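You operate a simulated robot arm through the tools that you are given. There is no shell and no other tool. Be economical: measure what you need, move in short steps, check, and stop when the job is done.

You run a simulated robot arm. Do the job below in one go: nothing can be reset, and whatever is moved stays where it is left.

## Task
Wipe the oil off the plate on the chuck, release it, demagnetise it and test it on the meter pad.
Fine: green pad, back in its place; switch off once the plate is clear; the last test shows 5 or less.

It is judged by the outcome, as a careful person would: the job done as asked, and still so three seconds after it is handed in. It fails if anything else is knocked over, pushed out of place, dropped, spilled or broken.

## Robot
A 7-joint arm with a two-finger parallel gripper, fixed in place. Base frame: the origin is at the foot of the arm, x ahead of it, y to its left, z up; the work surface is at about z = 900. Readings come in mm, degrees, newtons and seconds.
With the tool pointing down near the work surface it reaches from about 300 to 680 mm from the base axis. Its first joint turns from -66.0 to 66.0 degrees. Payload 1.57 kg.
Tool frame: the origin (TCP) lies between the finger pads and is the grasp point; the fingertips stand 30 mm ahead of it; z points along the fingers, y is the line along which they close. The gripper opens to 110 mm. The fingers are 24 mm wide and 12 mm thick; the gripper's body (48 by 112 mm) begins 78 mm behind the TCP.
Orientation is that of the tool frame in the base frame, as [roll, pitch, yaw] about the fixed x, y, z axes, in that order (R = Rz(yaw) Ry(pitch) Rx(roll)). With the fingers straight down and closing along the base's y, the tool's x points along the base's -x, its y along +y and its z along -z.

## Interface
- The arm moves only by the tool servo_tool. Its argument "increments" is a list of rows, each a list of 7 numbers: the closure, from 0 (fully open) to 1 (shut), then the shift along the base's x, y, z in mm, then the turn, a rotation vector about the base's x, y, z in degrees. In form: [[fingers, x, y, z, wx, wy, wz], ...]. A call has 1 to 8 rows; each row is the pose to reach, as a shift and turn from the pose commanded when the call began. Rows are played at 5 a second. More than 50 mm and 8.6 degrees between two rows, or a gripper value outside its range, and nothing of the call is played. Where a pose cannot be reached the arm comes as near as it can. A force on the tool above 40 N (or 10 N above the force at the start of the call, whichever is more), or a blocked arm, ends the call early, and 0.2 s more pass. Each finger travels about 108 mm/s and halts on what it meets, pressing with about 38 N; the grip force reading is that of the motor and also rises with nothing between the fingers. The clock runs only during rows and for 0.2 s after the last one: add rows that repeat a pose to give the fingers time. It gives the time, the measured TCP pose, the force on the tool (base axes), the opening and the grip force at its end, in the units of the frame above (readings bear some noise).
- Cameras (640 x 400 px; columns grow to the right, rows downward): "scene" is fixed at [160.6, -386.2, 1400]; the picture's right is [0.82, -0.57, 0.00], its down [-0.33, -0.49, -0.81] and it looks along [0.46, 0.67, -0.59] (base axes); focal length 221 px, centre (320, 200). "wrist" rides on the gripper at [70, 16, -141] in the tool frame; the picture's right is [-0.23, 0.97, 0.00], its down [-0.86, -0.20, -0.48] and it looks along [-0.47, -0.11, 0.88] (tool axes); focal length 222 px, centre (320, 200). There is no depth. A picture from a camera that has moved, and an enlarged one, comes with that camera's place and axes in the base frame and with its lens.
- snapshot(camera): a new picture of that camera. It takes no simulated time.
- inspect(camera, box): a new picture of the part [left, top, right, bottom] of that camera's present view, enlarged. It takes no simulated time.
- job_done(): hands the job in; it is judged then, once.

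Go step by step. Nothing tells you positions but the pictures and the camera data: compare them with the known pose of the tool, close in by small moves and look again before you grip or let go. The budget is 120 turns and 68 pictures, counting those below and the enlarged ones. Unless the task says otherwise, let go and move clear before handing in, and close with one line.

The tools are called after ">>>" by a JSON object that holds its "method" and its "body". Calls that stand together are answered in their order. servo_tool: Moves the arm, as the interface text tells. Its arguments: {"type":"object","properties":{"increments":{"type":"array","items":{"type":"array","items":{"type":"number"}}}},"required":["increments"]} The other tools are called the same way: snapshot (camera) takes a picture; inspect (camera, box) takes an enlarged picture of a part of a camera's view; job_done () hands the job in.

At the start:

```text
t: 0.0
ee_pos: [318.1, -129.2, 1237.1]
orientation: [180.0, -0.1, -180.0]
contact_force: [-0.3, -0.2, -0.4]
gripper_width: 110.1
gripper_force: 0.1
```

scene: 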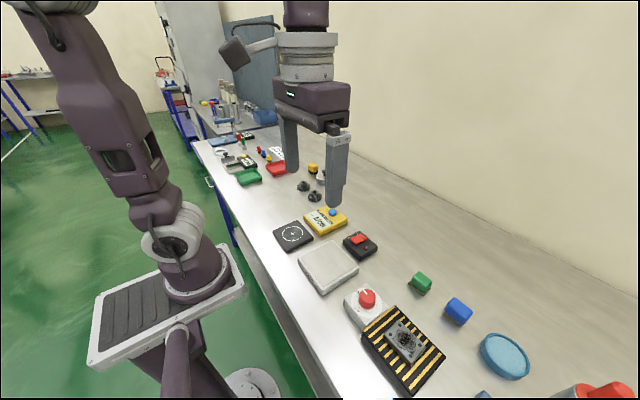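
wrist: 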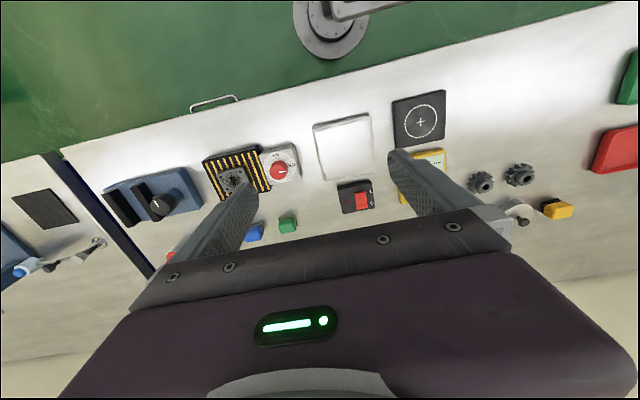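

I see a striped magnetic chuck with an oily plate, a red-knob switch, green and blue pads, a white block (demagnetiser?), a black box with a red rocker, a yellow meter and a black target pad. I'll look closer first.

>>> {"method": "inspect", "body": {"camera": "scene", "box": [330, 260, 550, 400]}}

>>> {"method": "inspect", "body": {"camera": "scene", "box": [260, 190, 400, 300]}}

>>> {"method": "inspect", "body": {"camera": "wrist", "box": [180, 80, 480, 260]}}

```text
2.86 times, centred on (440, 330) of scene
camera zoom: at [160.6, -386.2, 1400.0], right [0.82, -0.57, 0.0], down [-0.33, -0.49, -0.81], along [0.46, 0.67, -0.59], focal length 632 px, centre (-23, -171)
```

zoom: 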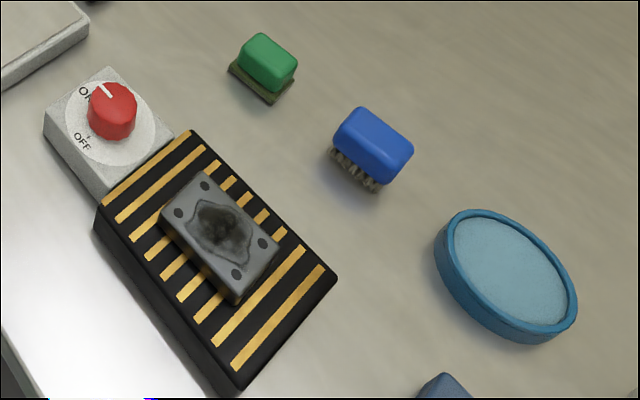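

```text
3.64 times, centred on (330, 245) of scene
camera zoom: at [160.6, -386.2, 1400.0], right [0.82, -0.57, 0.0], down [-0.33, -0.49, -0.81], along [0.46, 0.67, -0.59], focal length 804 px, centre (284, 36)
```

zoom: 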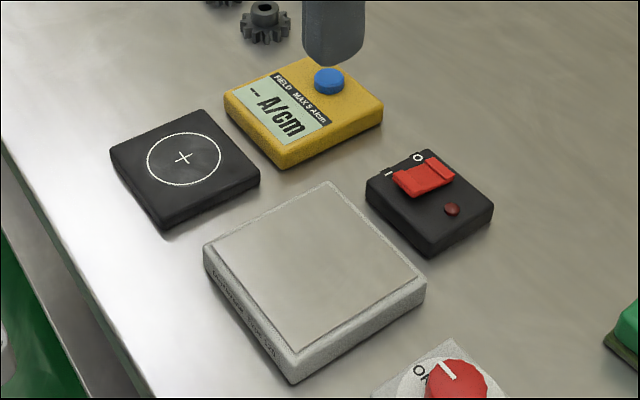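

```text
2.13 times, centred on (330, 170) of wrist
camera zoom: at [249.4, -113.3, 1377.6], right [0.23, 0.97, 0.0], down [0.86, -0.2, 0.48], along [0.47, -0.11, -0.88], focal length 474 px, centre (299, 264)
```

zoom: 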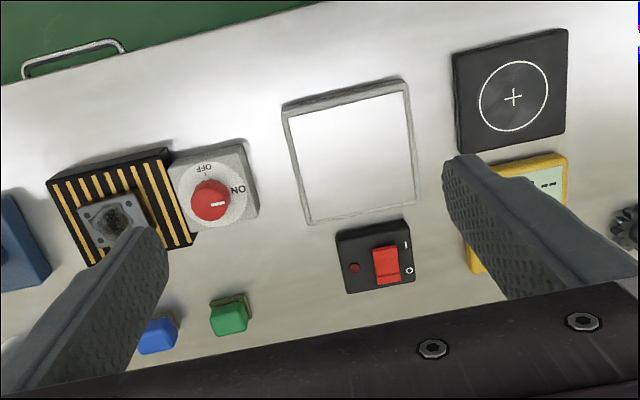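

The white block is the demagnetiser with its rocker box beside it. I'll go above the green pad (about 538,-266) for a closer look.

>>> {"method": "servo_tool", "body": {"increments": [[0, 37, -23, -17, 0, 0, 0], [0, 74, -46, -34, 0, 0, 0], [0, 111, -69, -51, 0, 0, 0], [0, 148, -92, -68, 0, 0, 0], [0, 185, -115, -85, 0, 0, 0], [0, 220, -137, -100, 0, 0, 0], [0, 220, -137, -100, 0, 0, 0]]}}

>>> {"method": "snapshot", "body": {"camera": "wrist"}}

>>> {"method": "snapshot", "body": {"camera": "scene"}}

```text
t: 1.6
ee_pos: [538.9, -268.1, 1134.8]
orientation: [179.9, 0.0, -179.9]
contact_force: [0.3, 0.0, -0.3]
gripper_width: 110.0
gripper_force: 0.0
```

```text
62 pictures are left
camera wrist: at [469.0, -251.4, 1276.6], right [0.23, 0.97, 0.0], down [0.86, -0.2, 0.48], along [0.47, -0.11, -0.88], focal length 222 px, centre (320, 200)
```

wrist: 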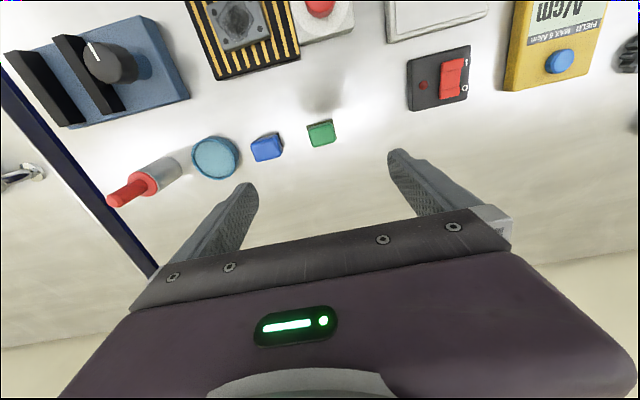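

```text
61 pictures are left
```

scene: 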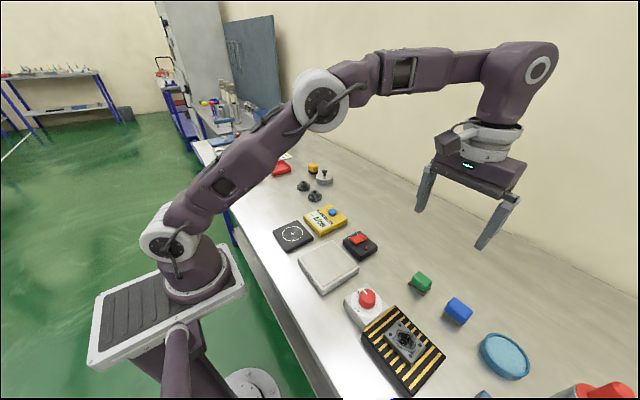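

Both cameras place the green pad at about (540,-267). I'll come down with the fingers partly closed so I clear the blue brush, then look again.

>>> {"method": "servo_tool", "body": {"increments": [[0.3, 0, 0, -45, 0, 0, 0], [0.4, 0, 0, -90, 0, 0, 0], [0.4, 0, 0, -130, 0, 0, 0], [0.4, 0, 0, -130, 0, 0, 0]]}}

>>> {"method": "snapshot", "body": {"camera": "wrist"}}

>>> {"method": "inspect", "body": {"camera": "scene", "box": [370, 220, 530, 320]}}

```text
t: 2.6
ee_pos: [538.0, -265.3, 1005.5]
orientation: [-180.0, 0.0, 180.0]
contact_force: [-0.4, 0.8, -1.2]
gripper_width: 66.0
gripper_force: 0.0
```

```text
60 pictures are left
camera wrist: at [469.0, -249.4, 1147.4], right [0.23, 0.97, 0.0], down [0.86, -0.2, 0.48], along [0.47, -0.11, -0.88], focal length 222 px, centre (320, 200)
```

wrist: 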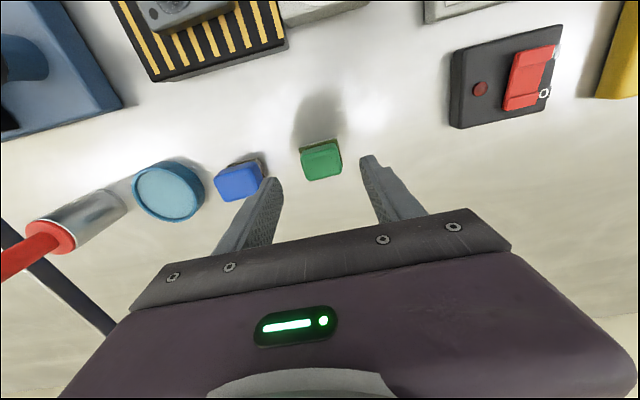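

```text
4.00 times, centred on (450, 270) of scene
camera zoom: at [160.6, -386.2, 1400.0], right [0.82, -0.57, 0.0], down [-0.33, -0.49, -0.81], along [0.46, 0.67, -0.59], focal length 885 px, centre (-200, -80)
```

zoom: 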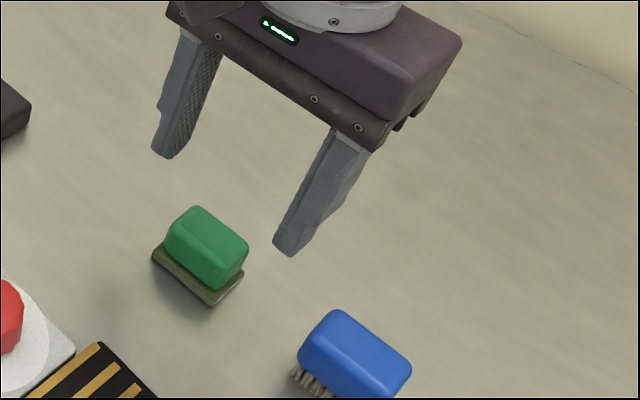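

The green pad is aligned with the base axes, about 40 mm wide and 35 mm tall, at (540,-265). I'll lower, grip with the tips about 14 mm above the table, and check.

>>> {"method": "servo_tool", "body": {"increments": [[0.4, 2, 1, -35, 0, 0, 0], [0.4, 2, 1, -63, 0, 0, 0], [0.4, 2, 1, -63, 0, 0, 0], [0.65, 2, 1, -63, 0, 0, 0], [0.8, 2, 1, -63, 0, 0, 0], [0.8, 2, 1, -63, 0, 0, 0]]}}

>>> {"method": "inspect", "body": {"camera": "scene", "box": [370, 220, 530, 320]}}

```text
t: 4.0
ee_pos: [541.6, -265.5, 944.8]
orientation: [-179.9, 0.1, 180.0]
contact_force: [0.4, 0.0, -0.4]
gripper_width: 38.9
gripper_force: 37.8
```

```text
4.00 times, centred on (450, 270) of scene
camera zoom: at [160.6, -386.2, 1400.0], right [0.82, -0.57, 0.0], down [-0.33, -0.49, -0.81], along [0.46, 0.67, -0.59], focal length 885 px, centre (-200, -80)
```

zoom: 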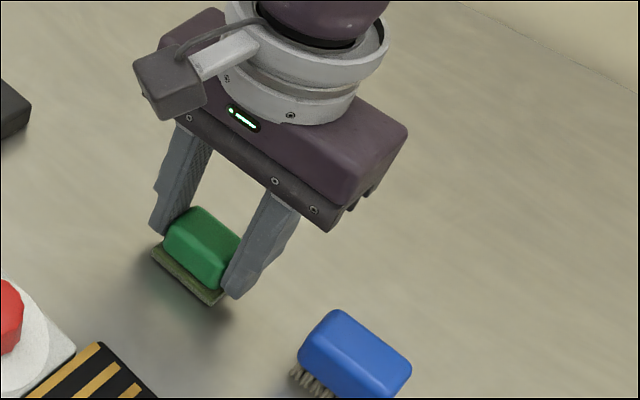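

The pad is gripped at 38.9 mm with its bottom 44 mm below the TCP. I'll lift it and carry it over the plate.

>>> {"method": "servo_tool", "body": {"increments": [[0.8, 0, 0, 45, 0, 0, 0], [0.8, 0, 0, 90, 0, 0, 0], [0.8, -40, -16, 110, 0, 0, 0], [0.8, -80, -32, 110, 0, 0, 0], [0.8, -115, -48, 110, 0, 0, 0], [0.8, -146, -64, 110, 0, 0, 0], [0.8, -146, -64, 110, 0, 0, 0]]}}

>>> {"method": "snapshot", "body": {"camera": "wrist"}}

>>> {"method": "inspect", "body": {"camera": "scene", "box": [330, 260, 490, 400]}}

```text
t: 5.6
ee_pos: [394.8, -328.7, 1052.1]
orientation: [-180.0, 0.0, -179.9]
contact_force: [-0.5, -0.4, -0.9]
gripper_width: 39.0
gripper_force: 37.9
```

```text
57 pictures are left
camera wrist: at [325.3, -313.0, 1194.0], right [0.23, 0.97, 0.0], down [0.86, -0.2, 0.48], along [0.47, -0.11, -0.88], focal length 222 px, centre (320, 200)
```

wrist: 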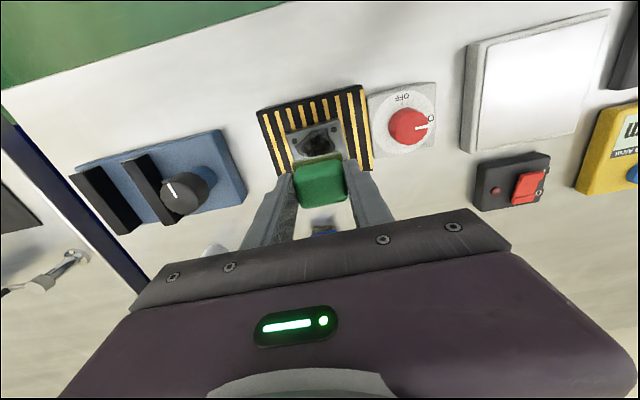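

```text
2.86 times, centred on (410, 330) of scene
camera zoom: at [160.6, -386.2, 1400.0], right [0.82, -0.57, 0.0], down [-0.33, -0.49, -0.81], along [0.46, 0.67, -0.59], focal length 632 px, centre (63, -171)
```

zoom: 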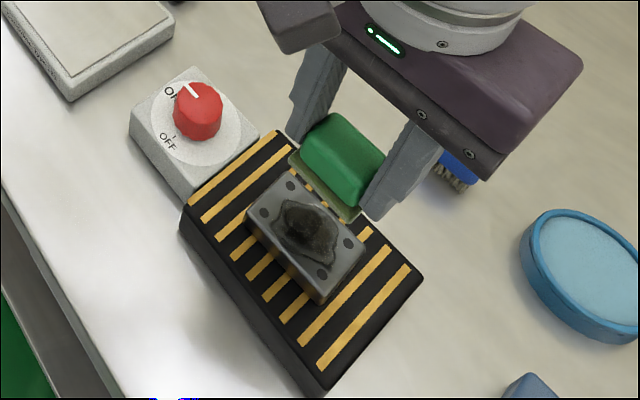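

To locate the plate precisely I'll shift 45 mm forward so the pad does not hide it, then inspect.

>>> {"method": "servo_tool", "body": {"increments": [[0.8, 45, 0, 0, 0, 0, 0], [0.8, 45, 0, 0, 0, 0, 0]]}}

>>> {"method": "inspect", "body": {"camera": "wrist", "box": [220, 20, 460, 170]}}

>>> {"method": "inspect", "body": {"camera": "scene", "box": [340, 280, 468, 360]}}

```text
t: 6.2
ee_pos: [440.4, -330.6, 1051.8]
orientation: [-180.0, 0.0, -180.0]
contact_force: [0.7, -0.2, -2.1]
gripper_width: 38.9
gripper_force: 37.5
```

```text
2.67 times, centred on (340, 95) of wrist
camera zoom: at [370.3, -313.8, 1192.4], right [0.23, 0.97, 0.0], down [0.86, -0.2, 0.48], along [0.47, -0.11, -0.88], focal length 592 px, centre (267, 480)
```

zoom: 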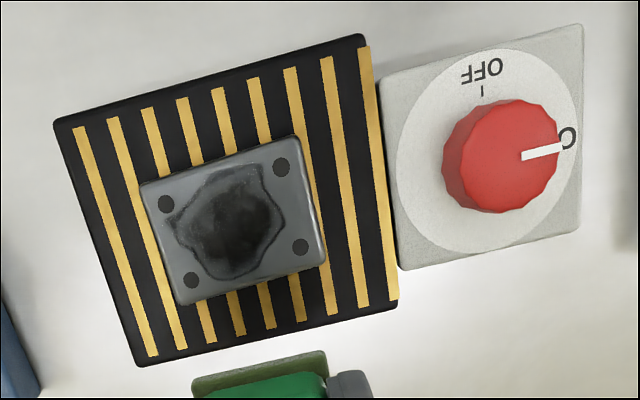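

```text
5.00 times, centred on (404, 320) of scene
camera zoom: at [160.7, -386.2, 1400.0], right [0.82, -0.57, 0.0], down [-0.33, -0.49, -0.81], along [0.46, 0.67, -0.59], focal length 1106 px, centre (-100, -400)
```

zoom: 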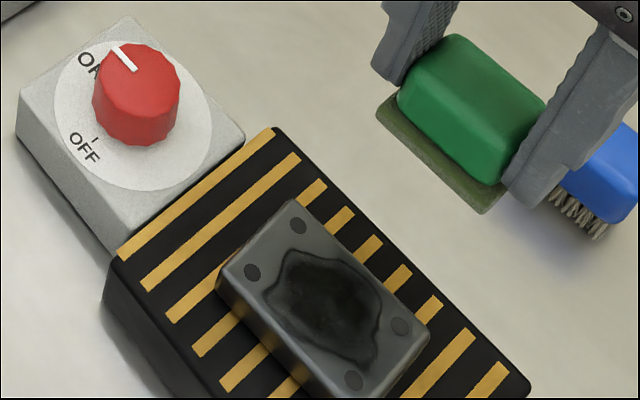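

Triangulating the plate's four holes gives its centre at about (389,-330), its top near z 955 and a turn of about 3°. I'll move above it and descend gently until contact.

>>> {"method": "servo_tool", "body": {"increments": [[0.8, -25, -1, -10, 0, 0, 0], [0.8, -50, -1, -30, 0, 0, 0], [0.8, -50, -1, -44, 0, 0, 0], [0.8, -50, -1, -48, 0, 0, 0], [0.8, -50, -1, -50, 0, 0, 0], [0.8, -50, -1, -50, 0, 0, 0]]}}

>>> {"method": "inspect", "body": {"camera": "scene", "box": [340, 260, 500, 360]}}

```text
t: 7.6
ee_pos: [391.4, -330.5, 1003.2]
orientation: [180.0, -0.1, 179.9]
contact_force: [-0.3, -0.5, -0.7]
gripper_width: 38.8
gripper_force: 37.6
```

```text
4.00 times, centred on (420, 310) of scene
camera zoom: at [160.6, -386.2, 1400.0], right [0.82, -0.57, 0.0], down [-0.33, -0.49, -0.81], along [0.46, 0.67, -0.59], focal length 885 px, centre (-80, -240)
```

zoom: 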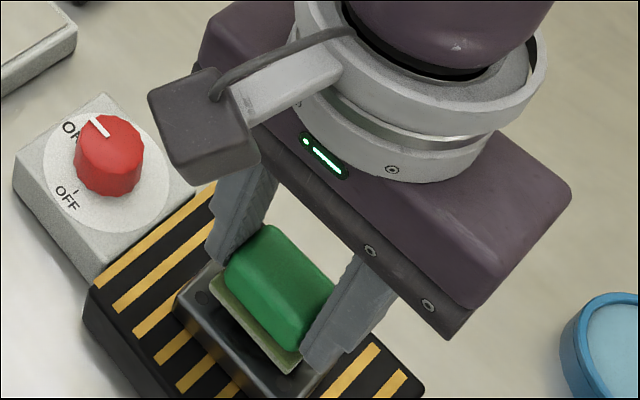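

Still a small gap, so I'll keep descending in 2 mm steps until I feel contact.

>>> {"method": "servo_tool", "body": {"increments": [[0.8, 0, 0, -2, 0, 0, 0], [0.8, 0, 0, -4, 0, 0, 0], [0.8, 0, 0, -5, 0, 0, 0], [0.8, 0, 0, -6, 0, 0, 0], [0.8, 0, 0, -6, 0, 0, 0]]}}

```text
t: 8.8
ee_pos: [390.8, -329.4, 996.9]
orientation: [-179.9, 0.0, 180.0]
contact_force: [-0.1, -0.3, -0.5]
gripper_width: 39.0
gripper_force: 38.1
```

>>> {"method": "servo_tool", "body": {"increments": [[0.8, 0, 0, -2, 0, 0, 0], [0.8, 0, 0, -3, 0, 0, 0], [0.8, 0, 0, -4, 0, 0, 0], [0.8, 0, 0, -5, 0, 0, 0], [0.8, 0, 0, -5, 0, 0, 0]]}}

>>> {"method": "inspect", "body": {"camera": "scene", "box": [340, 260, 500, 360]}}

```text
t: 10.0
ee_pos: [392.3, -330.2, 993.0]
orientation: [-179.9, 0.1, -180.0]
contact_force: [-3.2, 1.8, 36.9]
gripper_width: 39.3
gripper_force: 37.9
```

```text
4.00 times, centred on (420, 310) of scene
camera zoom: at [160.1, -385.8, 1400.2], right [0.82, -0.57, 0.0], down [-0.33, -0.49, -0.81], along [0.46, 0.67, -0.59], focal length 885 px, centre (-80, -240)
```

zoom: 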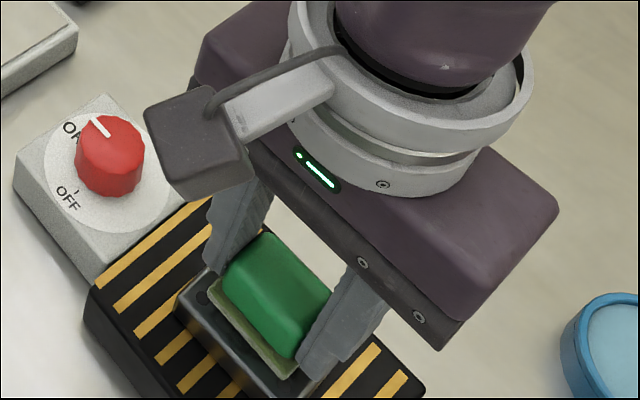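

Contact is firm at 37 N, so I'll back off to a lighter press and make a first stroke.

>>> {"method": "servo_tool", "body": {"increments": [[0.8, 0, 0, 1.5, 0, 0, 0], [0.8, 0, 0, 1.5, 0, 0, 0]]}}

```text
t: 10.6
ee_pos: [390.4, -329.8, 993.4]
orientation: [179.9, 0.1, 180.0]
contact_force: [1.6, -3.2, 9.8]
gripper_width: 39.1
gripper_force: 38.0
```

About 10 N now, a good wiping pressure. I'll stroke back and forth.

>>> {"method": "servo_tool", "body": {"increments": [[0.8, 0, 10, 0, 0, 0, 0], [0.8, 0, 18, 0, 0, 0, 0], [0.8, 0, 5, 0, 0, 0, 0], [0.8, 0, -8, 0, 0, 0, 0], [0.8, 0, -18, 0, 0, 0, 0], [0.8, 0, -5, 0, 0, 0, 0], [0.8, 0, 8, 0, 0, 0, 0], [0.8, 0, 0, 0, 0, 0, 0]]}}

>>> {"method": "servo_tool", "body": {"increments": [[0.8, 10, 0, 0, 0, 0, 0], [0.8, 10, 15, 0, 0, 0, 0], [0.8, 10, 0, 0, 0, 0, 0], [0.8, 10, -15, 0, 0, 0, 0], [0.8, 0, -15, 0, 0, 0, 0], [0.8, -10, -15, 0, 0, 0, 0], [0.8, -10, 0, 0, 0, 0, 0], [0.8, -10, 15, 0, 0, 0, 0]]}}

>>> {"method": "inspect", "body": {"camera": "scene", "box": [340, 260, 500, 360]}}

```text
t: 12.4
ee_pos: [391.0, -330.5, 994.9]
orientation: [180.0, 0.1, -179.9]
contact_force: [0.2, -0.1, -0.7]
gripper_width: 39.0
gripper_force: 38.2
```

```text
t: 14.2
ee_pos: [380.5, -315.5, 993.6]
orientation: [180.0, 0.0, -180.0]
contact_force: [-0.5, 0.4, -0.1]
gripper_width: 38.5
gripper_force: 37.6
```

```text
4.00 times, centred on (420, 310) of scene
camera zoom: at [160.6, -386.2, 1400.0], right [0.82, -0.57, 0.0], down [-0.33, -0.49, -0.81], along [0.46, 0.67, -0.59], focal length 885 px, centre (-80, -240)
```

zoom: 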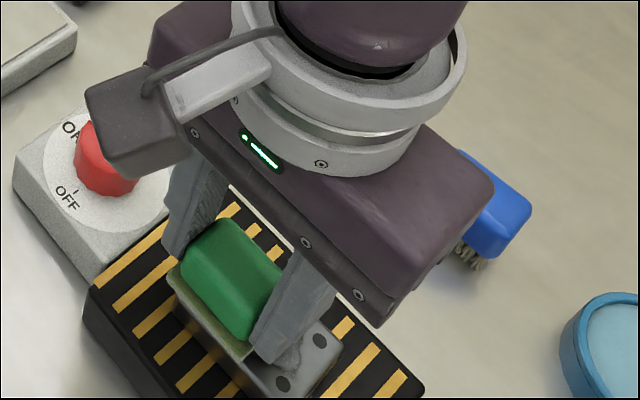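

The pad has settled and the force faded, so I'll press a little further and repeat the strokes over the whole plate.

>>> {"method": "servo_tool", "body": {"increments": [[0.8, 8, -12, 0, 0, 0, 0], [0.8, 8, -12, -1, 0, 0, 0], [0.8, 8, -12, -2, 0, 0, 0], [0.8, 8, -12, -2, 0, 0, 0]]}}

```text
t: 15.2
ee_pos: [388.4, -327.4, 993.2]
orientation: [-180.0, 0.1, 180.0]
contact_force: [-2.7, 8.9, 37.0]
gripper_width: 38.8
gripper_force: 38.0
```

>>> {"method": "servo_tool", "body": {"increments": [[0.8, 0, 0, 1, 0, 0, 0], [0.8, 0, 14, 1, 0, 0, 0], [0.8, 0, 0, 1, 0, 0, 0], [0.8, 0, -14, 1, 0, 0, 0], [0.8, 8, -14, 1, 0, 0, 0], [0.8, 8, 0, 1, 0, 0, 0], [0.8, 8, 14, 1, 0, 0, 0], [0.8, 0, 0, 1, 0, 0, 0]]}}

>>> {"method": "servo_tool", "body": {"increments": [[0.8, -8, 0, 0, 0, 0, 0], [0.8, -8, 14, 0, 0, 0, 0], [0.8, -8, 0, 0, 0, 0, 0], [0.8, -8, -14, 0, 0, 0, 0], [0.8, 0, -14, 0, 0, 0, 0], [0.8, 0, 14, 0, 0, 0, 0], [0.8, 0, 0, 0, 0, 0, 0]]}}

>>> {"method": "servo_tool", "body": {"increments": [[0.8, 0, 0, 15, 0, 0, 0], [0.8, 30, 0, 55, 0, 0, 0], [0.8, 60, 0, 70, 0, 0, 0], [0.8, 60, 0, 70, 0, 0, 0]]}}

>>> {"method": "inspect", "body": {"camera": "wrist", "box": [220, 20, 460, 170]}}

>>> {"method": "inspect", "body": {"camera": "scene", "box": [340, 260, 500, 360]}}

```text
t: 17.0
ee_pos: [388.5, -323.8, 993.4]
orientation: [179.8, 0.0, -180.0]
contact_force: [2.3, 2.8, 10.0]
gripper_width: 38.9
gripper_force: 37.8
```

```text
t: 18.6
ee_pos: [388.2, -327.6, 994.3]
orientation: [180.0, 0.0, -180.0]
contact_force: [-0.3, -0.1, -0.6]
gripper_width: 38.8
gripper_force: 37.7
```

```text
t: 19.6
ee_pos: [450.2, -327.4, 1063.6]
orientation: [179.9, 0.0, 180.0]
contact_force: [-0.8, -0.6, -1.2]
gripper_width: 39.0
gripper_force: 37.9
```

```text
2.67 times, centred on (340, 95) of wrist
camera zoom: at [379.9, -311.4, 1205.3], right [0.23, 0.97, 0.0], down [0.86, -0.2, 0.48], along [0.47, -0.11, -0.88], focal length 592 px, centre (267, 480)
```

zoom: 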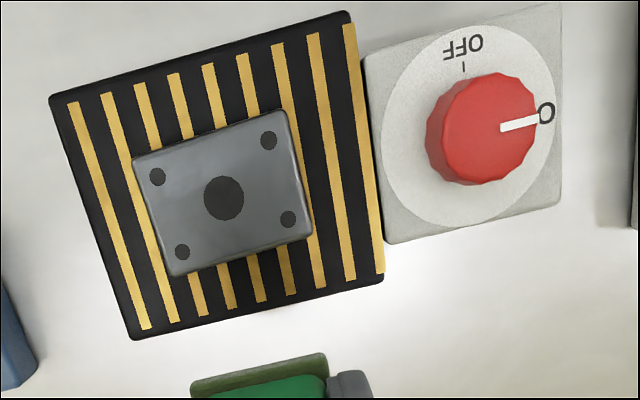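

```text
4.00 times, centred on (420, 310) of scene
camera zoom: at [160.7, -386.2, 1400.0], right [0.82, -0.57, 0.0], down [-0.33, -0.49, -0.81], along [0.46, 0.67, -0.59], focal length 885 px, centre (-80, -240)
```

zoom: 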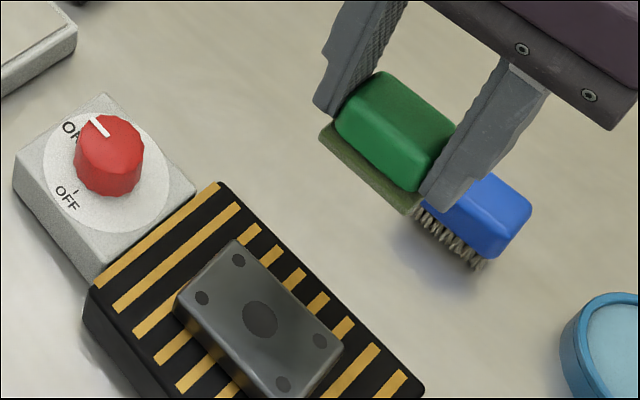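

The plate is clean; the dark circle left in the middle is a bore. Now I'll take the pad back to where I gripped it (540,-265).

>>> {"method": "servo_tool", "body": {"increments": [[0.8, 31, 21, 0, 0, 0, 0], [0.8, 62, 42, 0, 0, 0, 0], [0.8, 93, 62, 0, 0, 0, 0], [0.8, 93, 62, -45, 0, 0, 0], [0.8, 93, 62, -90, 0, 0, 0], [0.8, 93, 62, -112, 0, 0, 0], [0.8, 93, 62, -116, 0, 0, 0], [0.8, 93, 62, -116, 0, 0, 0]]}}

>>> {"method": "servo_tool", "body": {"increments": [[0.8, 0, 0, -1, 0, 0, 0], [0.8, 0, 0, -2, 0, 0, 0], [0.8, 0, 0, -2.5, 0, 0, 0], [0.8, 0, 0, -2.5, 0, 0, 0]]}}

>>> {"method": "inspect", "body": {"camera": "scene", "box": [370, 220, 530, 320]}}

```text
t: 21.4
ee_pos: [541.7, -264.9, 945.6]
orientation: [180.0, 0.0, 179.9]
contact_force: [0.0, -1.1, -1.2]
gripper_width: 38.9
gripper_force: 38.1
```

```text
t: 22.4
ee_pos: [541.1, -263.5, 944.1]
orientation: [-180.0, 0.1, 179.9]
contact_force: [-0.3, 0.4, -1.0]
gripper_width: 39.0
gripper_force: 38.4
```

```text
4.00 times, centred on (450, 270) of scene
camera zoom: at [160.6, -386.2, 1400.0], right [0.82, -0.57, 0.0], down [-0.33, -0.49, -0.81], along [0.46, 0.67, -0.59], focal length 885 px, centre (-200, -80)
```

zoom: 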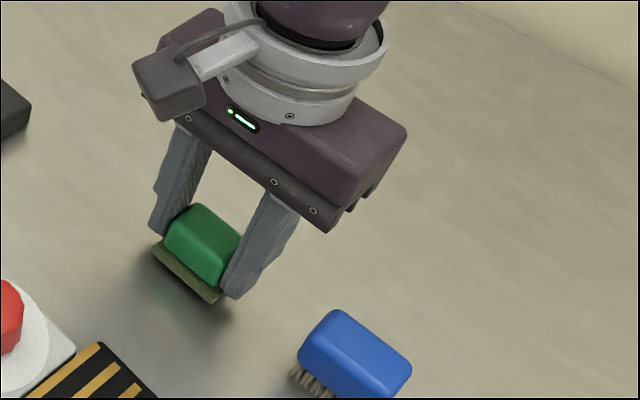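

It is not quite touching the table yet; I'll go down slowly until contact.

>>> {"method": "servo_tool", "body": {"increments": [[0.8, 0, 0, -1, 0, 0, 0], [0.8, 0, 0, -1.5, 0, 0, 0], [0.8, 0, 0, -2, 0, 0, 0], [0.8, 0, 0, -2, 0, 0, 0]]}}

```text
t: 23.4
ee_pos: [540.1, -264.6, 942.1]
orientation: [180.0, 0.0, -180.0]
contact_force: [1.2, 0.2, -0.4]
gripper_width: 38.8
gripper_force: 37.5
```

>>> {"method": "servo_tool", "body": {"increments": [[0.8, 0, 0, -0.7, 0, 0, 0], [0.8, 0, 0, -1.4, 0, 0, 0], [0.8, 0, 0, -2, 0, 0, 0], [0.8, 0, 0, -2, 0, 0, 0]]}}

```text
t: 24.4
ee_pos: [541.1, -263.6, 941.0]
orientation: [180.0, 0.0, -180.0]
contact_force: [-0.2, -0.5, -0.3]
gripper_width: 38.9
gripper_force: 37.9
```

>>> {"method": "servo_tool", "body": {"increments": [[0.8, 0, 0, -0.7, 0, 0, 0], [0.8, 0, 0, -1.4, 0, 0, 0], [0.8, 0, 0, -2, 0, 0, 0], [0.8, 0, 0, -2, 0, 0, 0]]}}

>>> {"method": "inspect", "body": {"camera": "scene", "box": [370, 220, 530, 320]}}

```text
t: 25.4
ee_pos: [541.3, -264.6, 940.3]
orientation: [-179.9, 0.2, -180.0]
contact_force: [-1.1, 5.9, 32.4]
gripper_width: 38.9
gripper_force: 38.2
```

```text
4.00 times, centred on (450, 270) of scene
camera zoom: at [160.0, -385.8, 1400.2], right [0.82, -0.57, 0.0], down [-0.33, -0.49, -0.81], along [0.46, 0.67, -0.59], focal length 885 px, centre (-200, -80)
```

zoom: 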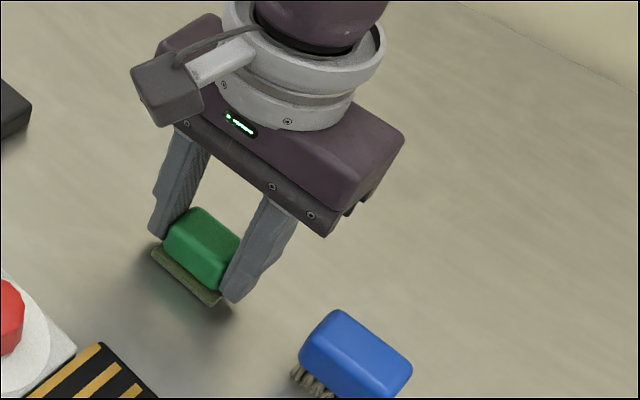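

It is seated on the table. I'll ease the force, open modestly, and lift clear.

>>> {"method": "servo_tool", "body": {"increments": [[0.8, 0, 0, 1.4, 0, 0, 0], [0.6, 0, 0, 1.4, 0, 0, 0], [0.4, 0, 0, 1.4, 0, 0, 0], [0.4, 0, 0, 1.4, 0, 0, 0], [0.4, 0, 0, 45, 0, 0, 0], [0.4, 0, 0, 90, 0, 0, 0], [0.4, 0, 0, 120, 0, 0, 0], [0.4, 0, 0, 120, 0, 0, 0]]}}

>>> {"method": "inspect", "body": {"camera": "scene", "box": [330, 220, 490, 320]}}

```text
t: 27.2
ee_pos: [540.8, -264.0, 1058.9]
orientation: [-180.0, -0.1, -180.0]
contact_force: [0.0, 0.7, -0.7]
gripper_width: 66.1
gripper_force: 0.2
```

```text
4.00 times, centred on (410, 270) of scene
camera zoom: at [160.6, -386.2, 1400.0], right [0.82, -0.57, 0.0], down [-0.33, -0.49, -0.81], along [0.46, 0.67, -0.59], focal length 885 px, centre (-40, -80)
```

zoom: 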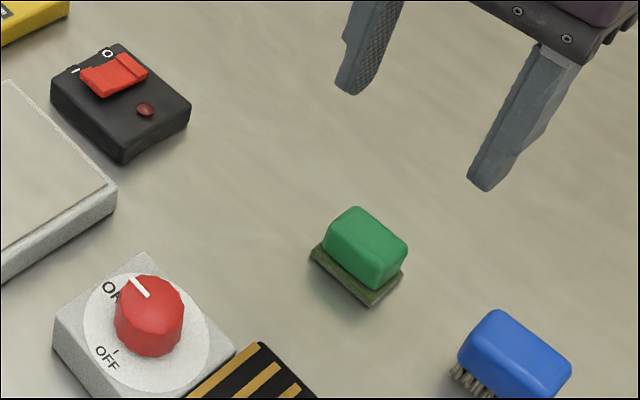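

The pad is back in place. The knob is at about (386,-234) with its top near z 965, and needs a +90° turn from ON (+y) to OFF (-x); I'll go above it pre-rotated by -45°.

>>> {"method": "servo_tool", "body": {"increments": [[0.4, -26, 5, 0, 0, 0, -7.5], [0.4, -52, 10, 0, 0, 0, -15], [0.4, -78, 16, 0, 0, 0, -22.5], [0.4, -104, 21, 0, 0, 0, -30], [0.4, -130, 26, 0, 0, 0, -37.5], [0.45, -153.6, 31, 0, 0, 0, -45], [0.45, -153.6, 31, -30, 0, 0, -45], [0.45, -153.6, 31, -30, 0, 0, -45]]}}

>>> {"method": "snapshot", "body": {"camera": "wrist"}}

>>> {"method": "inspect", "body": {"camera": "scene", "box": [300, 240, 460, 340]}}

```text
t: 29.0
ee_pos: [389.4, -234.3, 1030.2]
orientation: [179.9, -0.1, 135.1]
contact_force: [-1.5, -0.2, -0.3]
gripper_width: 60.7
gripper_force: 0.1
```

```text
45 pictures are left
camera wrist: at [351.0, -173.8, 1171.0], right [0.85, 0.53, 0.0], down [0.46, -0.75, 0.48], along [0.25, -0.41, -0.88], focal length 222 px, centre (320, 200)
```

wrist: 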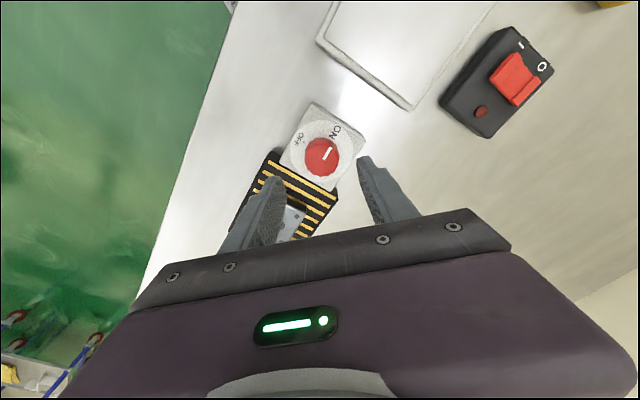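

```text
4.00 times, centred on (380, 290) of scene
camera zoom: at [160.6, -386.2, 1400.0], right [0.82, -0.57, 0.0], down [-0.33, -0.49, -0.81], along [0.46, 0.67, -0.59], focal length 885 px, centre (80, -160)
```

zoom: 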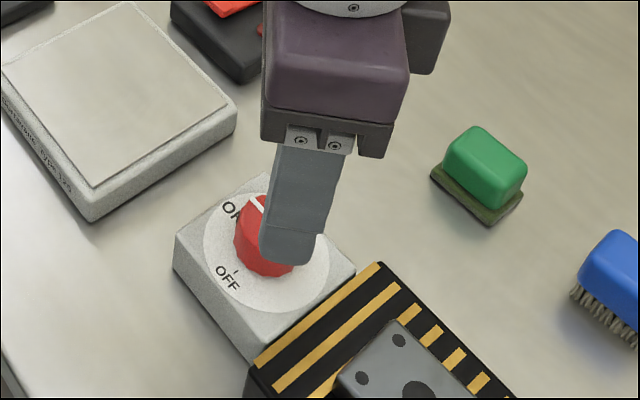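

The alignment is good within a couple of mm. I'll descend to tips about z 948 and close on the knob.

>>> {"method": "servo_tool", "body": {"increments": [[0.45, 0.5, 2, -30, 0, 0, 0], [0.45, 0.5, 2, -45, 0, 0, 0], [0.45, 0.5, 2, -51, 0, 0, 0], [0.6, 0.5, 2, -51, 0, 0, 0], [0.75, 0.5, 2, -51, 0, 0, 0], [0.75, 0.5, 2, -51, 0, 0, 0]]}}

>>> {"method": "inspect", "body": {"camera": "scene", "box": [300, 240, 460, 340]}}

```text
t: 30.4
ee_pos: [389.2, -231.8, 977.5]
orientation: [179.9, 0.0, 135.0]
contact_force: [3.5, 2.0, -7.2]
gripper_width: 34.5
gripper_force: 41.9
```

```text
4.00 times, centred on (380, 290) of scene
camera zoom: at [160.8, -386.2, 1400.0], right [0.82, -0.57, 0.0], down [-0.33, -0.49, -0.81], along [0.46, 0.67, -0.59], focal length 885 px, centre (80, -160)
```

zoom: 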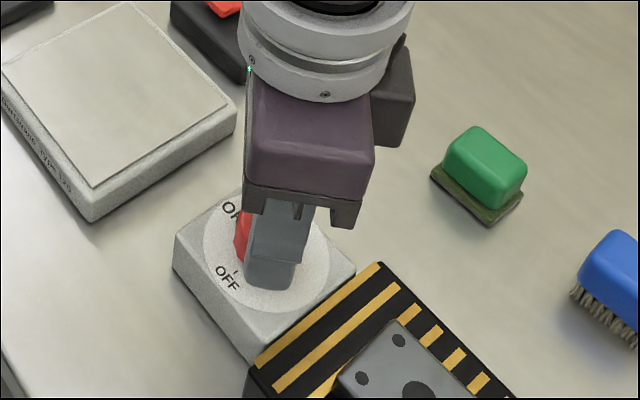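

Knob is gripped at 34.5 mm with low side force. Now I'll turn it +90°.

>>> {"method": "servo_tool", "body": {"increments": [[0.75, 0, 0, 0, 0, 0, 8], [0.75, 0, 0, 0, 0, 0, 16], [0.75, 0, 0, 0, 0, 0, 24], [0.75, 0, 0, 0, 0, 0, 32], [0.75, 0, 0, 0, 0, 0, 40], [0.75, 0, 0, 0, 0, 0, 48], [0.75, 0, 0, 0, 0, 0, 48]]}}

>>> {"method": "servo_tool", "body": {"increments": [[0.75, 0, 0, 0, 0, 0, 8], [0.75, 0, 0, 0, 0, 0, 16], [0.75, 0, 0, 0, 0, 0, 24], [0.75, 0, 0, 0, 0, 0, 32], [0.75, 0, 0, 0, 0, 0, 40], [0.75, 0, 0, 0, 0, 0, 43], [0.75, 0, 0, 0, 0, 0, 43]]}}

>>> {"method": "inspect", "body": {"camera": "scene", "box": [300, 240, 460, 340]}}

```text
t: 32.0
ee_pos: [388.9, -232.9, 978.7]
orientation: [-180.0, 0.0, -176.9]
contact_force: [4.5, 1.1, -3.3]
gripper_width: 34.4
gripper_force: 42.0
```

```text
t: 33.6
ee_pos: [388.6, -232.7, 978.9]
orientation: [-179.8, 0.0, -134.0]
contact_force: [17.3, -14.4, -6.0]
gripper_width: 34.3
gripper_force: 42.6
```

```text
4.00 times, centred on (380, 290) of scene
camera zoom: at [161.2, -386.7, 1399.8], right [0.82, -0.57, 0.0], down [-0.33, -0.49, -0.81], along [0.46, 0.67, -0.59], focal length 885 px, centre (80, -160)
```

zoom: 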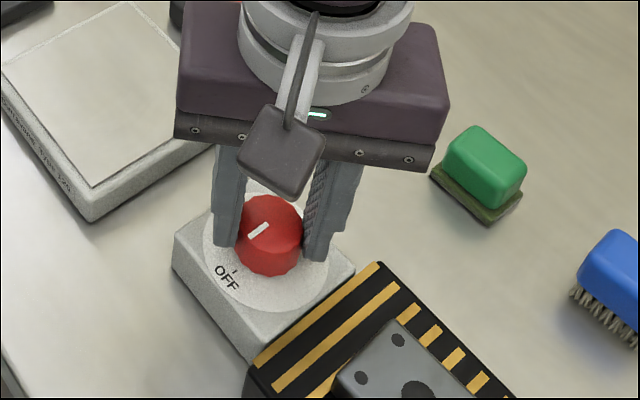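

The pointer now points towards OFF. I'll release, rise, and check.

>>> {"method": "servo_tool", "body": {"increments": [[0.6, 0, 0, 0, 0, 0, 0], [0.45, 0, 0, 0, 0, 0, 0], [0.4, 0, 0, 0, 0, 0, 0], [0.4, 0, 0, 45, 0, 0, 0], [0.4, 0, 0, 90, 0, 0, 0], [0.4, 40, 0, 95, 0, 0, 0], [0.4, 80, 0, 95, 0, 0, 0], [0.4, 80, 0, 95, 0, 0, 0]]}}

>>> {"method": "inspect", "body": {"camera": "scene", "box": [320, 250, 480, 350]}}

```text
t: 35.4
ee_pos: [467.5, -229.8, 1072.2]
orientation: [-180.0, 0.1, -134.0]
contact_force: [0.1, -0.4, 0.3]
gripper_width: 66.1
gripper_force: 0.0
```

```text
4.00 times, centred on (400, 300) of scene
camera zoom: at [160.7, -386.2, 1400.0], right [0.82, -0.57, 0.0], down [-0.33, -0.49, -0.81], along [0.46, 0.67, -0.59], focal length 885 px, centre (0, -200)
```

zoom: 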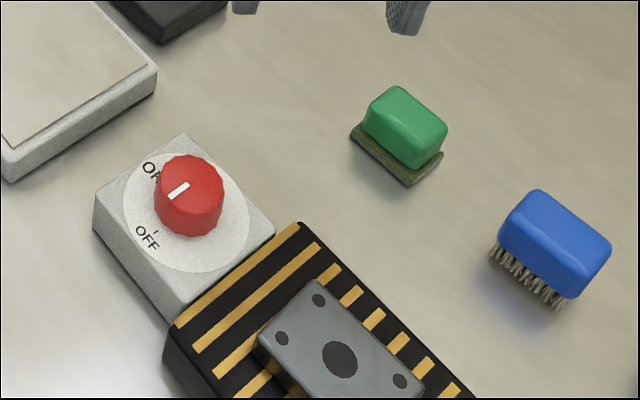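

The chuck switch is OFF. Next is the demagnetiser's rocker box at about (514,-73); I'll move there with fingers closed, turn back square, and look closely.

>>> {"method": "servo_tool", "body": {"increments": [[0.4, 10, 25, 0, 0, 0, -8], [0.6, 20, 50, 0, 0, 0, -16], [0.8, 30, 75, 0, 0, 0, -24], [1, 40, 100, 0, 0, 0, -32], [1, 50, 130, 0, 0, 0, -40], [1, 60, 157, 0, 0, 0, -46], [1, 60, 157, 0, 0, 0, -46]]}}

>>> {"method": "snapshot", "body": {"camera": "wrist"}}

>>> {"method": "inspect", "body": {"camera": "scene", "box": [270, 195, 398, 275]}}

```text
t: 37.0
ee_pos: [529.2, -73.8, 1073.1]
orientation: [180.0, 0.0, 179.9]
contact_force: [-0.4, 0.1, -0.1]
gripper_width: 0.1
gripper_force: 21.1
```

```text
40 pictures are left
camera wrist: at [459.5, -57.9, 1213.9], right [0.23, 0.97, 0.0], down [0.85, -0.2, 0.48], along [0.47, -0.11, -0.88], focal length 222 px, centre (320, 200)
```

wrist: 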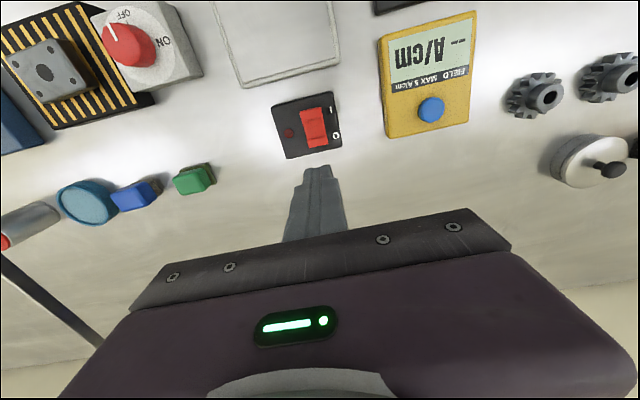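

```text
5.00 times, centred on (334, 235) of scene
camera zoom: at [160.7, -386.2, 1400.0], right [0.82, -0.57, 0.0], down [-0.33, -0.49, -0.81], along [0.46, 0.67, -0.59], focal length 1106 px, centre (250, 25)
```

zoom: 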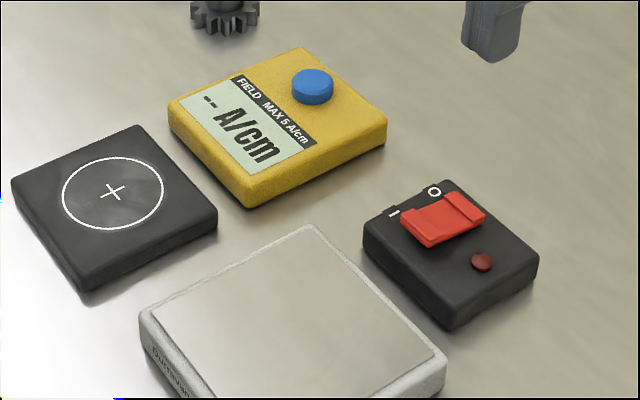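

>>> {"method": "inspect", "body": {"camera": "wrist", "box": [250, 80, 378, 160]}}

```text
5.00 times, centred on (314, 120) of wrist
camera zoom: at [459.5, -57.9, 1213.9], right [0.23, 0.97, 0.0], down [0.85, -0.2, 0.48], along [0.47, -0.11, -0.88], focal length 1111 px, centre (350, 600)
```

zoom: 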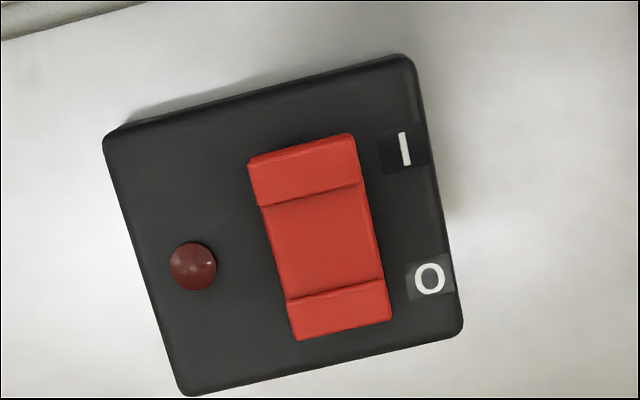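

The rocker's '|' end is at about (493,-77) and 'O' at (528,-77). I'll press the '|' end gently with the closed fingertips.

>>> {"method": "servo_tool", "body": {"increments": [[1, -36, -2, -20, 0, 0, 0], [1, -36, -2, -60, 0, 0, 0], [1, -36, -2, -90, 0, 0, 0], [1, -36, -2, -98, 0, 0, 0], [1, -36, -2, -102, 0, 0, 0], [1, -36, -2, -105, 0, 0, 0], [1, -36, -2, -105, 0, 0, 0]]}}

>>> {"method": "inspect", "body": {"camera": "scene", "box": [270, 195, 398, 275]}}

```text
t: 38.6
ee_pos: [492.5, -75.8, 967.7]
orientation: [179.9, 0.1, -180.0]
contact_force: [-0.5, 0.1, 0.0]
gripper_width: 0.0
gripper_force: 21.0
```

```text
5.00 times, centred on (334, 235) of scene
camera zoom: at [160.6, -386.2, 1400.0], right [0.82, -0.57, 0.0], down [-0.33, -0.49, -0.81], along [0.46, 0.67, -0.59], focal length 1106 px, centre (250, 25)
```

zoom: 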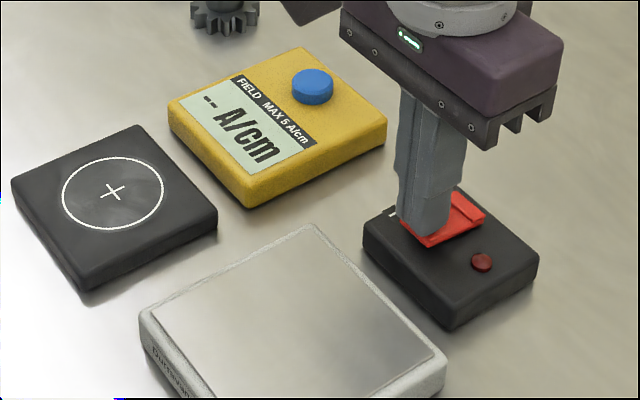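

>>> {"method": "servo_tool", "body": {"increments": [[1, 0, 0, -2, 0, 0, 0], [1, 0, 0, -4, 0, 0, 0], [1, 0, 0, -5, 0, 0, 0], [1, 0, 0, -6, 0, 0, 0], [1, 0, 0, -7, 0, 0, 0], [1, 0, 0, -7, 0, 0, 0]]}}

>>> {"method": "inspect", "body": {"camera": "scene", "box": [270, 195, 398, 275]}}

```text
t: 39.9
ee_pos: [493.2, -76.5, 961.8]
orientation: [-180.0, 0.2, 179.9]
contact_force: [-4.1, 1.0, 11.1]
gripper_width: 0.0
gripper_force: 20.9
stopped in row 6: the force on the tool passed its limit (the readings are from after the stop); the commanded pose is now the measured one
```

```text
5.00 times, centred on (334, 235) of scene
camera zoom: at [160.3, -386.2, 1400.0], right [0.82, -0.57, 0.0], down [-0.33, -0.49, -0.81], along [0.46, 0.67, -0.59], focal length 1106 px, centre (250, 25)
```

zoom: 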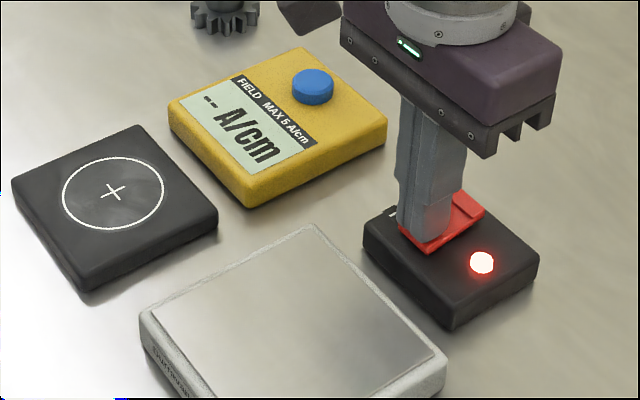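

The demagnetiser's lamp is on. I'll raise and travel over the plate with the fingers opening to about 80 mm.

>>> {"method": "servo_tool", "body": {"increments": [[1, 0, 0, 45, 0, 0, 0], [1, 0, 0, 90, 0, 0, 0], [0.6, -17, -42, 98, 0, 0, 0], [0.27, -34, -84, 98, 0, 0, 0], [0.27, -51, -126, 98, 0, 0, 0], [0.27, -68, -168, 98, 0, 0, 0], [0.27, -85, -210, 98, 0, 0, 1], [0.27, -95, -252, 98, 0, 0, 2]]}}

>>> {"method": "servo_tool", "body": {"increments": [[0.27, 0, 0, -15, 0, 0, 1], [0.27, 0, 0, -30, 0, 0, 1], [0.27, 0, 0, -30, 0, 0, 1]]}}

>>> {"method": "snapshot", "body": {"camera": "wrist"}}

>>> {"method": "inspect", "body": {"camera": "scene", "box": [340, 260, 500, 360]}}

```text
t: 41.7
ee_pos: [397.2, -328.5, 1060.2]
orientation: [-180.0, 0.2, -178.0]
contact_force: [0.0, -0.7, 0.1]
gripper_width: 80.5
gripper_force: 0.1
```

```text
t: 42.5
ee_pos: [397.3, -328.2, 1030.3]
orientation: [-179.9, 0.2, -177.0]
contact_force: [0.3, -0.4, -0.1]
gripper_width: 80.7
gripper_force: 0.0
```

```text
35 pictures are left
camera wrist: at [326.1, -316.4, 1170.6], right [0.18, 0.98, 0.0], down [0.86, -0.15, 0.48], along [0.47, -0.08, -0.88], focal length 222 px, centre (320, 200)
```

wrist: 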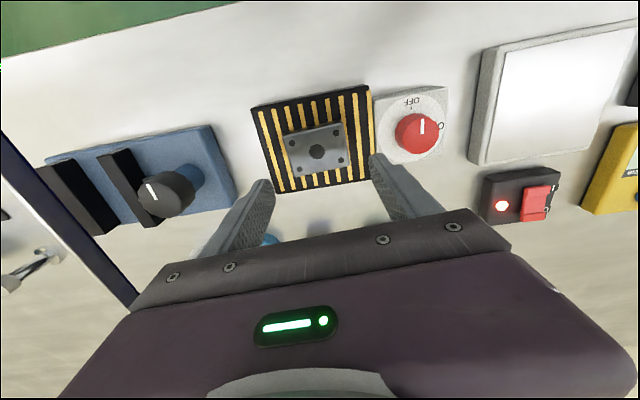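

```text
4.00 times, centred on (420, 310) of scene
camera zoom: at [160.6, -386.2, 1400.0], right [0.82, -0.57, 0.0], down [-0.33, -0.49, -0.81], along [0.46, 0.67, -0.59], focal length 885 px, centre (-80, -240)
```

zoom: 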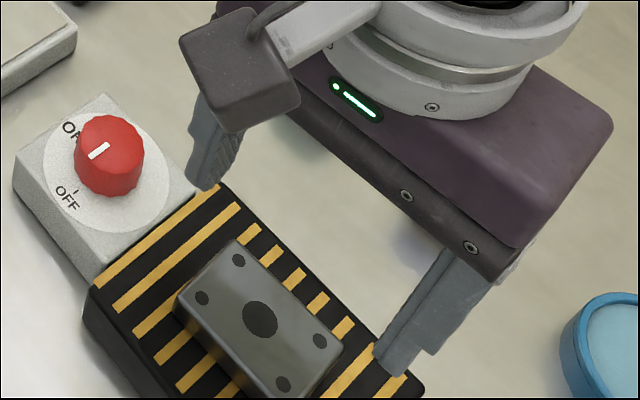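

The plate is confirmed at (388.5,-330). I'll align, lower so the tips sit just above the chuck, and grip its sides.

>>> {"method": "servo_tool", "body": {"increments": [[0.27, -9, -2, -15, 0, 0, 0], [0.27, -9, -2, -45, 0, 0, 0], [0.27, -9, -2, -55, 0, 0, 0], [0.27, -9, -2, -59, 0, 0, 0], [0.27, -9, -2, -59, 0, 0, 0]]}}

>>> {"method": "inspect", "body": {"camera": "scene", "box": [340, 260, 500, 360]}}

```text
t: 43.7
ee_pos: [390.0, -332.1, 971.5]
orientation: [-179.9, 0.3, -177.1]
contact_force: [-0.4, -0.9, -0.1]
gripper_width: 80.2
gripper_force: 0.0
```

```text
4.00 times, centred on (420, 310) of scene
camera zoom: at [160.6, -386.2, 1400.0], right [0.82, -0.57, 0.0], down [-0.33, -0.49, -0.81], along [0.46, 0.67, -0.59], focal length 885 px, centre (-80, -240)
```

zoom: 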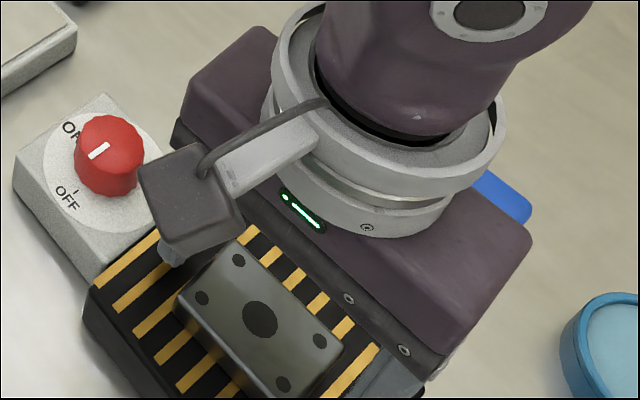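

>>> {"method": "servo_tool", "body": {"increments": [[0.4, 0, 0, 0, 0, 0, 0], [0.55, 0, 0, 0, 0, 0, 0], [0.6, 0, 0, 0, 0, 0, 0], [0.6, 0, 0, 0, 0, 0, 0]]}}

```text
t: 44.7
ee_pos: [389.3, -331.4, 972.0]
orientation: [-180.0, 0.2, -177.1]
contact_force: [-0.5, 0.9, 1.1]
gripper_width: 61.3
gripper_force: 37.9
```

Gripped at 61.3 mm with 38 N. I'll lift and check that the plate comes along.

>>> {"method": "servo_tool", "body": {"increments": [[0.6, 0, 0, 3, 0, 0, 0], [0.6, 0, 0, 10, 0, 0, 0], [0.6, 0, 0, 40, 0, 0, 0], [0.6, 0, 0, 70, 0, 0, 0], [0.6, 0, 0, 70, 0, 0, 0]]}}

>>> {"method": "inspect", "body": {"camera": "scene", "box": [340, 240, 500, 340]}}

```text
t: 45.9
ee_pos: [389.2, -330.2, 1040.8]
orientation: [-179.9, 0.3, -177.0]
contact_force: [0.5, 1.1, -3.5]
gripper_width: 61.8
gripper_force: 38.1
```

```text
4.00 times, centred on (420, 290) of scene
camera zoom: at [160.7, -386.3, 1400.0], right [0.82, -0.57, 0.0], down [-0.33, -0.49, -0.81], along [0.46, 0.67, -0.59], focal length 885 px, centre (-80, -160)
```

zoom: 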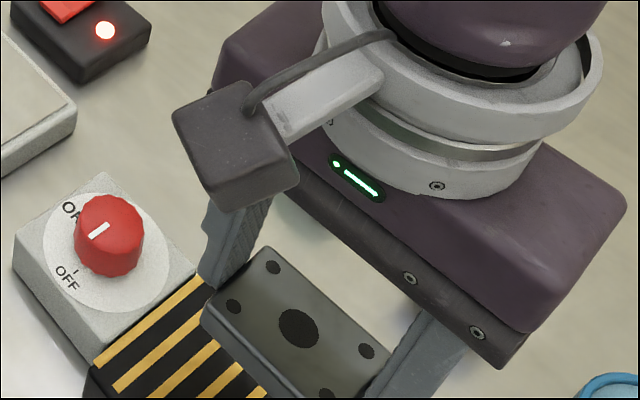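

The plate is free and held. I'll carry it over the demagnetiser block at about (388,-95) and check heights.

>>> {"method": "servo_tool", "body": {"increments": [[0.6, 0, 40, 0, 0, 0, 0], [0.6, 0, 80, 0, 0, 0, 0], [0.6, 0, 120, 0, 0, 0, 0], [0.6, 0, 160, 0, 0, 0, 0], [0.6, 0, 200, 0, 0, 0, -1.5], [0.6, 0, 235, 0, 0, 0, -3], [0.6, 0, 235, -30, 0, 0, -3], [0.6, 0, 235, -30, 0, 0, -3]]}}

>>> {"method": "snapshot", "body": {"camera": "wrist"}}

>>> {"method": "inspect", "body": {"camera": "scene", "box": [260, 195, 420, 295]}}

```text
t: 47.7
ee_pos: [388.5, -95.1, 1012.4]
orientation: [180.0, 0.2, 179.9]
contact_force: [1.0, -0.2, -3.3]
gripper_width: 61.6
gripper_force: 37.8
```

```text
31 pictures are left
camera wrist: at [317.8, -79.7, 1152.3], right [0.23, 0.97, 0.0], down [0.85, -0.2, 0.48], along [0.47, -0.11, -0.88], focal length 222 px, centre (320, 200)
```

wrist: 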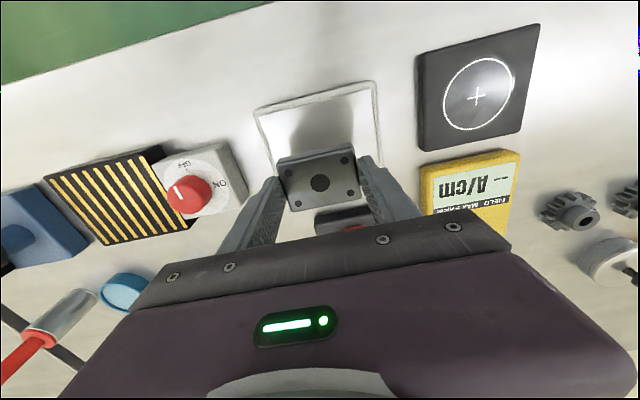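

```text
4.00 times, centred on (340, 245) of scene
camera zoom: at [160.7, -386.2, 1400.0], right [0.82, -0.57, 0.0], down [-0.33, -0.49, -0.81], along [0.46, 0.67, -0.59], focal length 885 px, centre (240, 20)
```

zoom: 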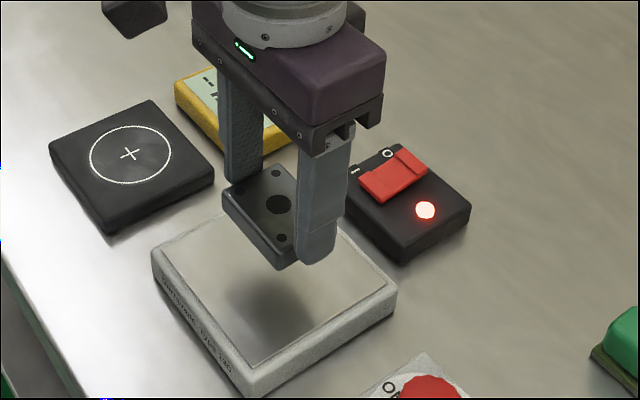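

Plate is centred over the block. I'll lower slowly towards the surface, watching the force.

>>> {"method": "servo_tool", "body": {"increments": [[0.6, 0, 2, -15, 0, 0, 0], [0.6, 0, 2, -28, 0, 0, 0], [0.6, 0, 2, -36, 0, 0, 0], [0.6, 0, 2, -40, 0, 0, 0], [0.6, 0, 2, -40, 0, 0, 0]]}}

>>> {"method": "inspect", "body": {"camera": "scene", "box": [270, 205, 398, 285]}}

```text
t: 48.9
ee_pos: [389.4, -93.3, 971.1]
orientation: [180.0, 0.2, -179.9]
contact_force: [-0.5, 0.4, -4.2]
gripper_width: 61.6
gripper_force: 38.0
```

```text
5.00 times, centred on (334, 245) of scene
camera zoom: at [160.7, -386.2, 1400.0], right [0.82, -0.57, 0.0], down [-0.33, -0.49, -0.81], along [0.46, 0.67, -0.59], focal length 1106 px, centre (250, -25)
```

zoom: 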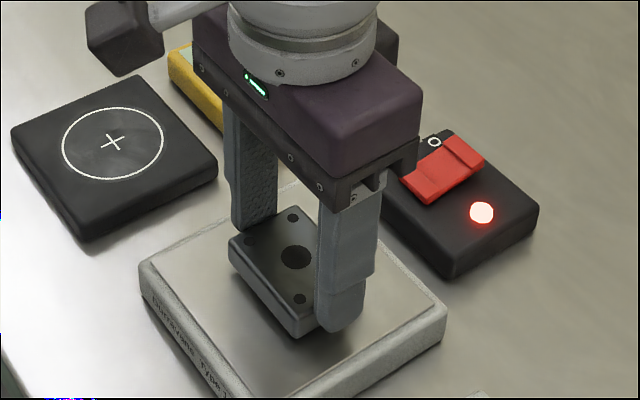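

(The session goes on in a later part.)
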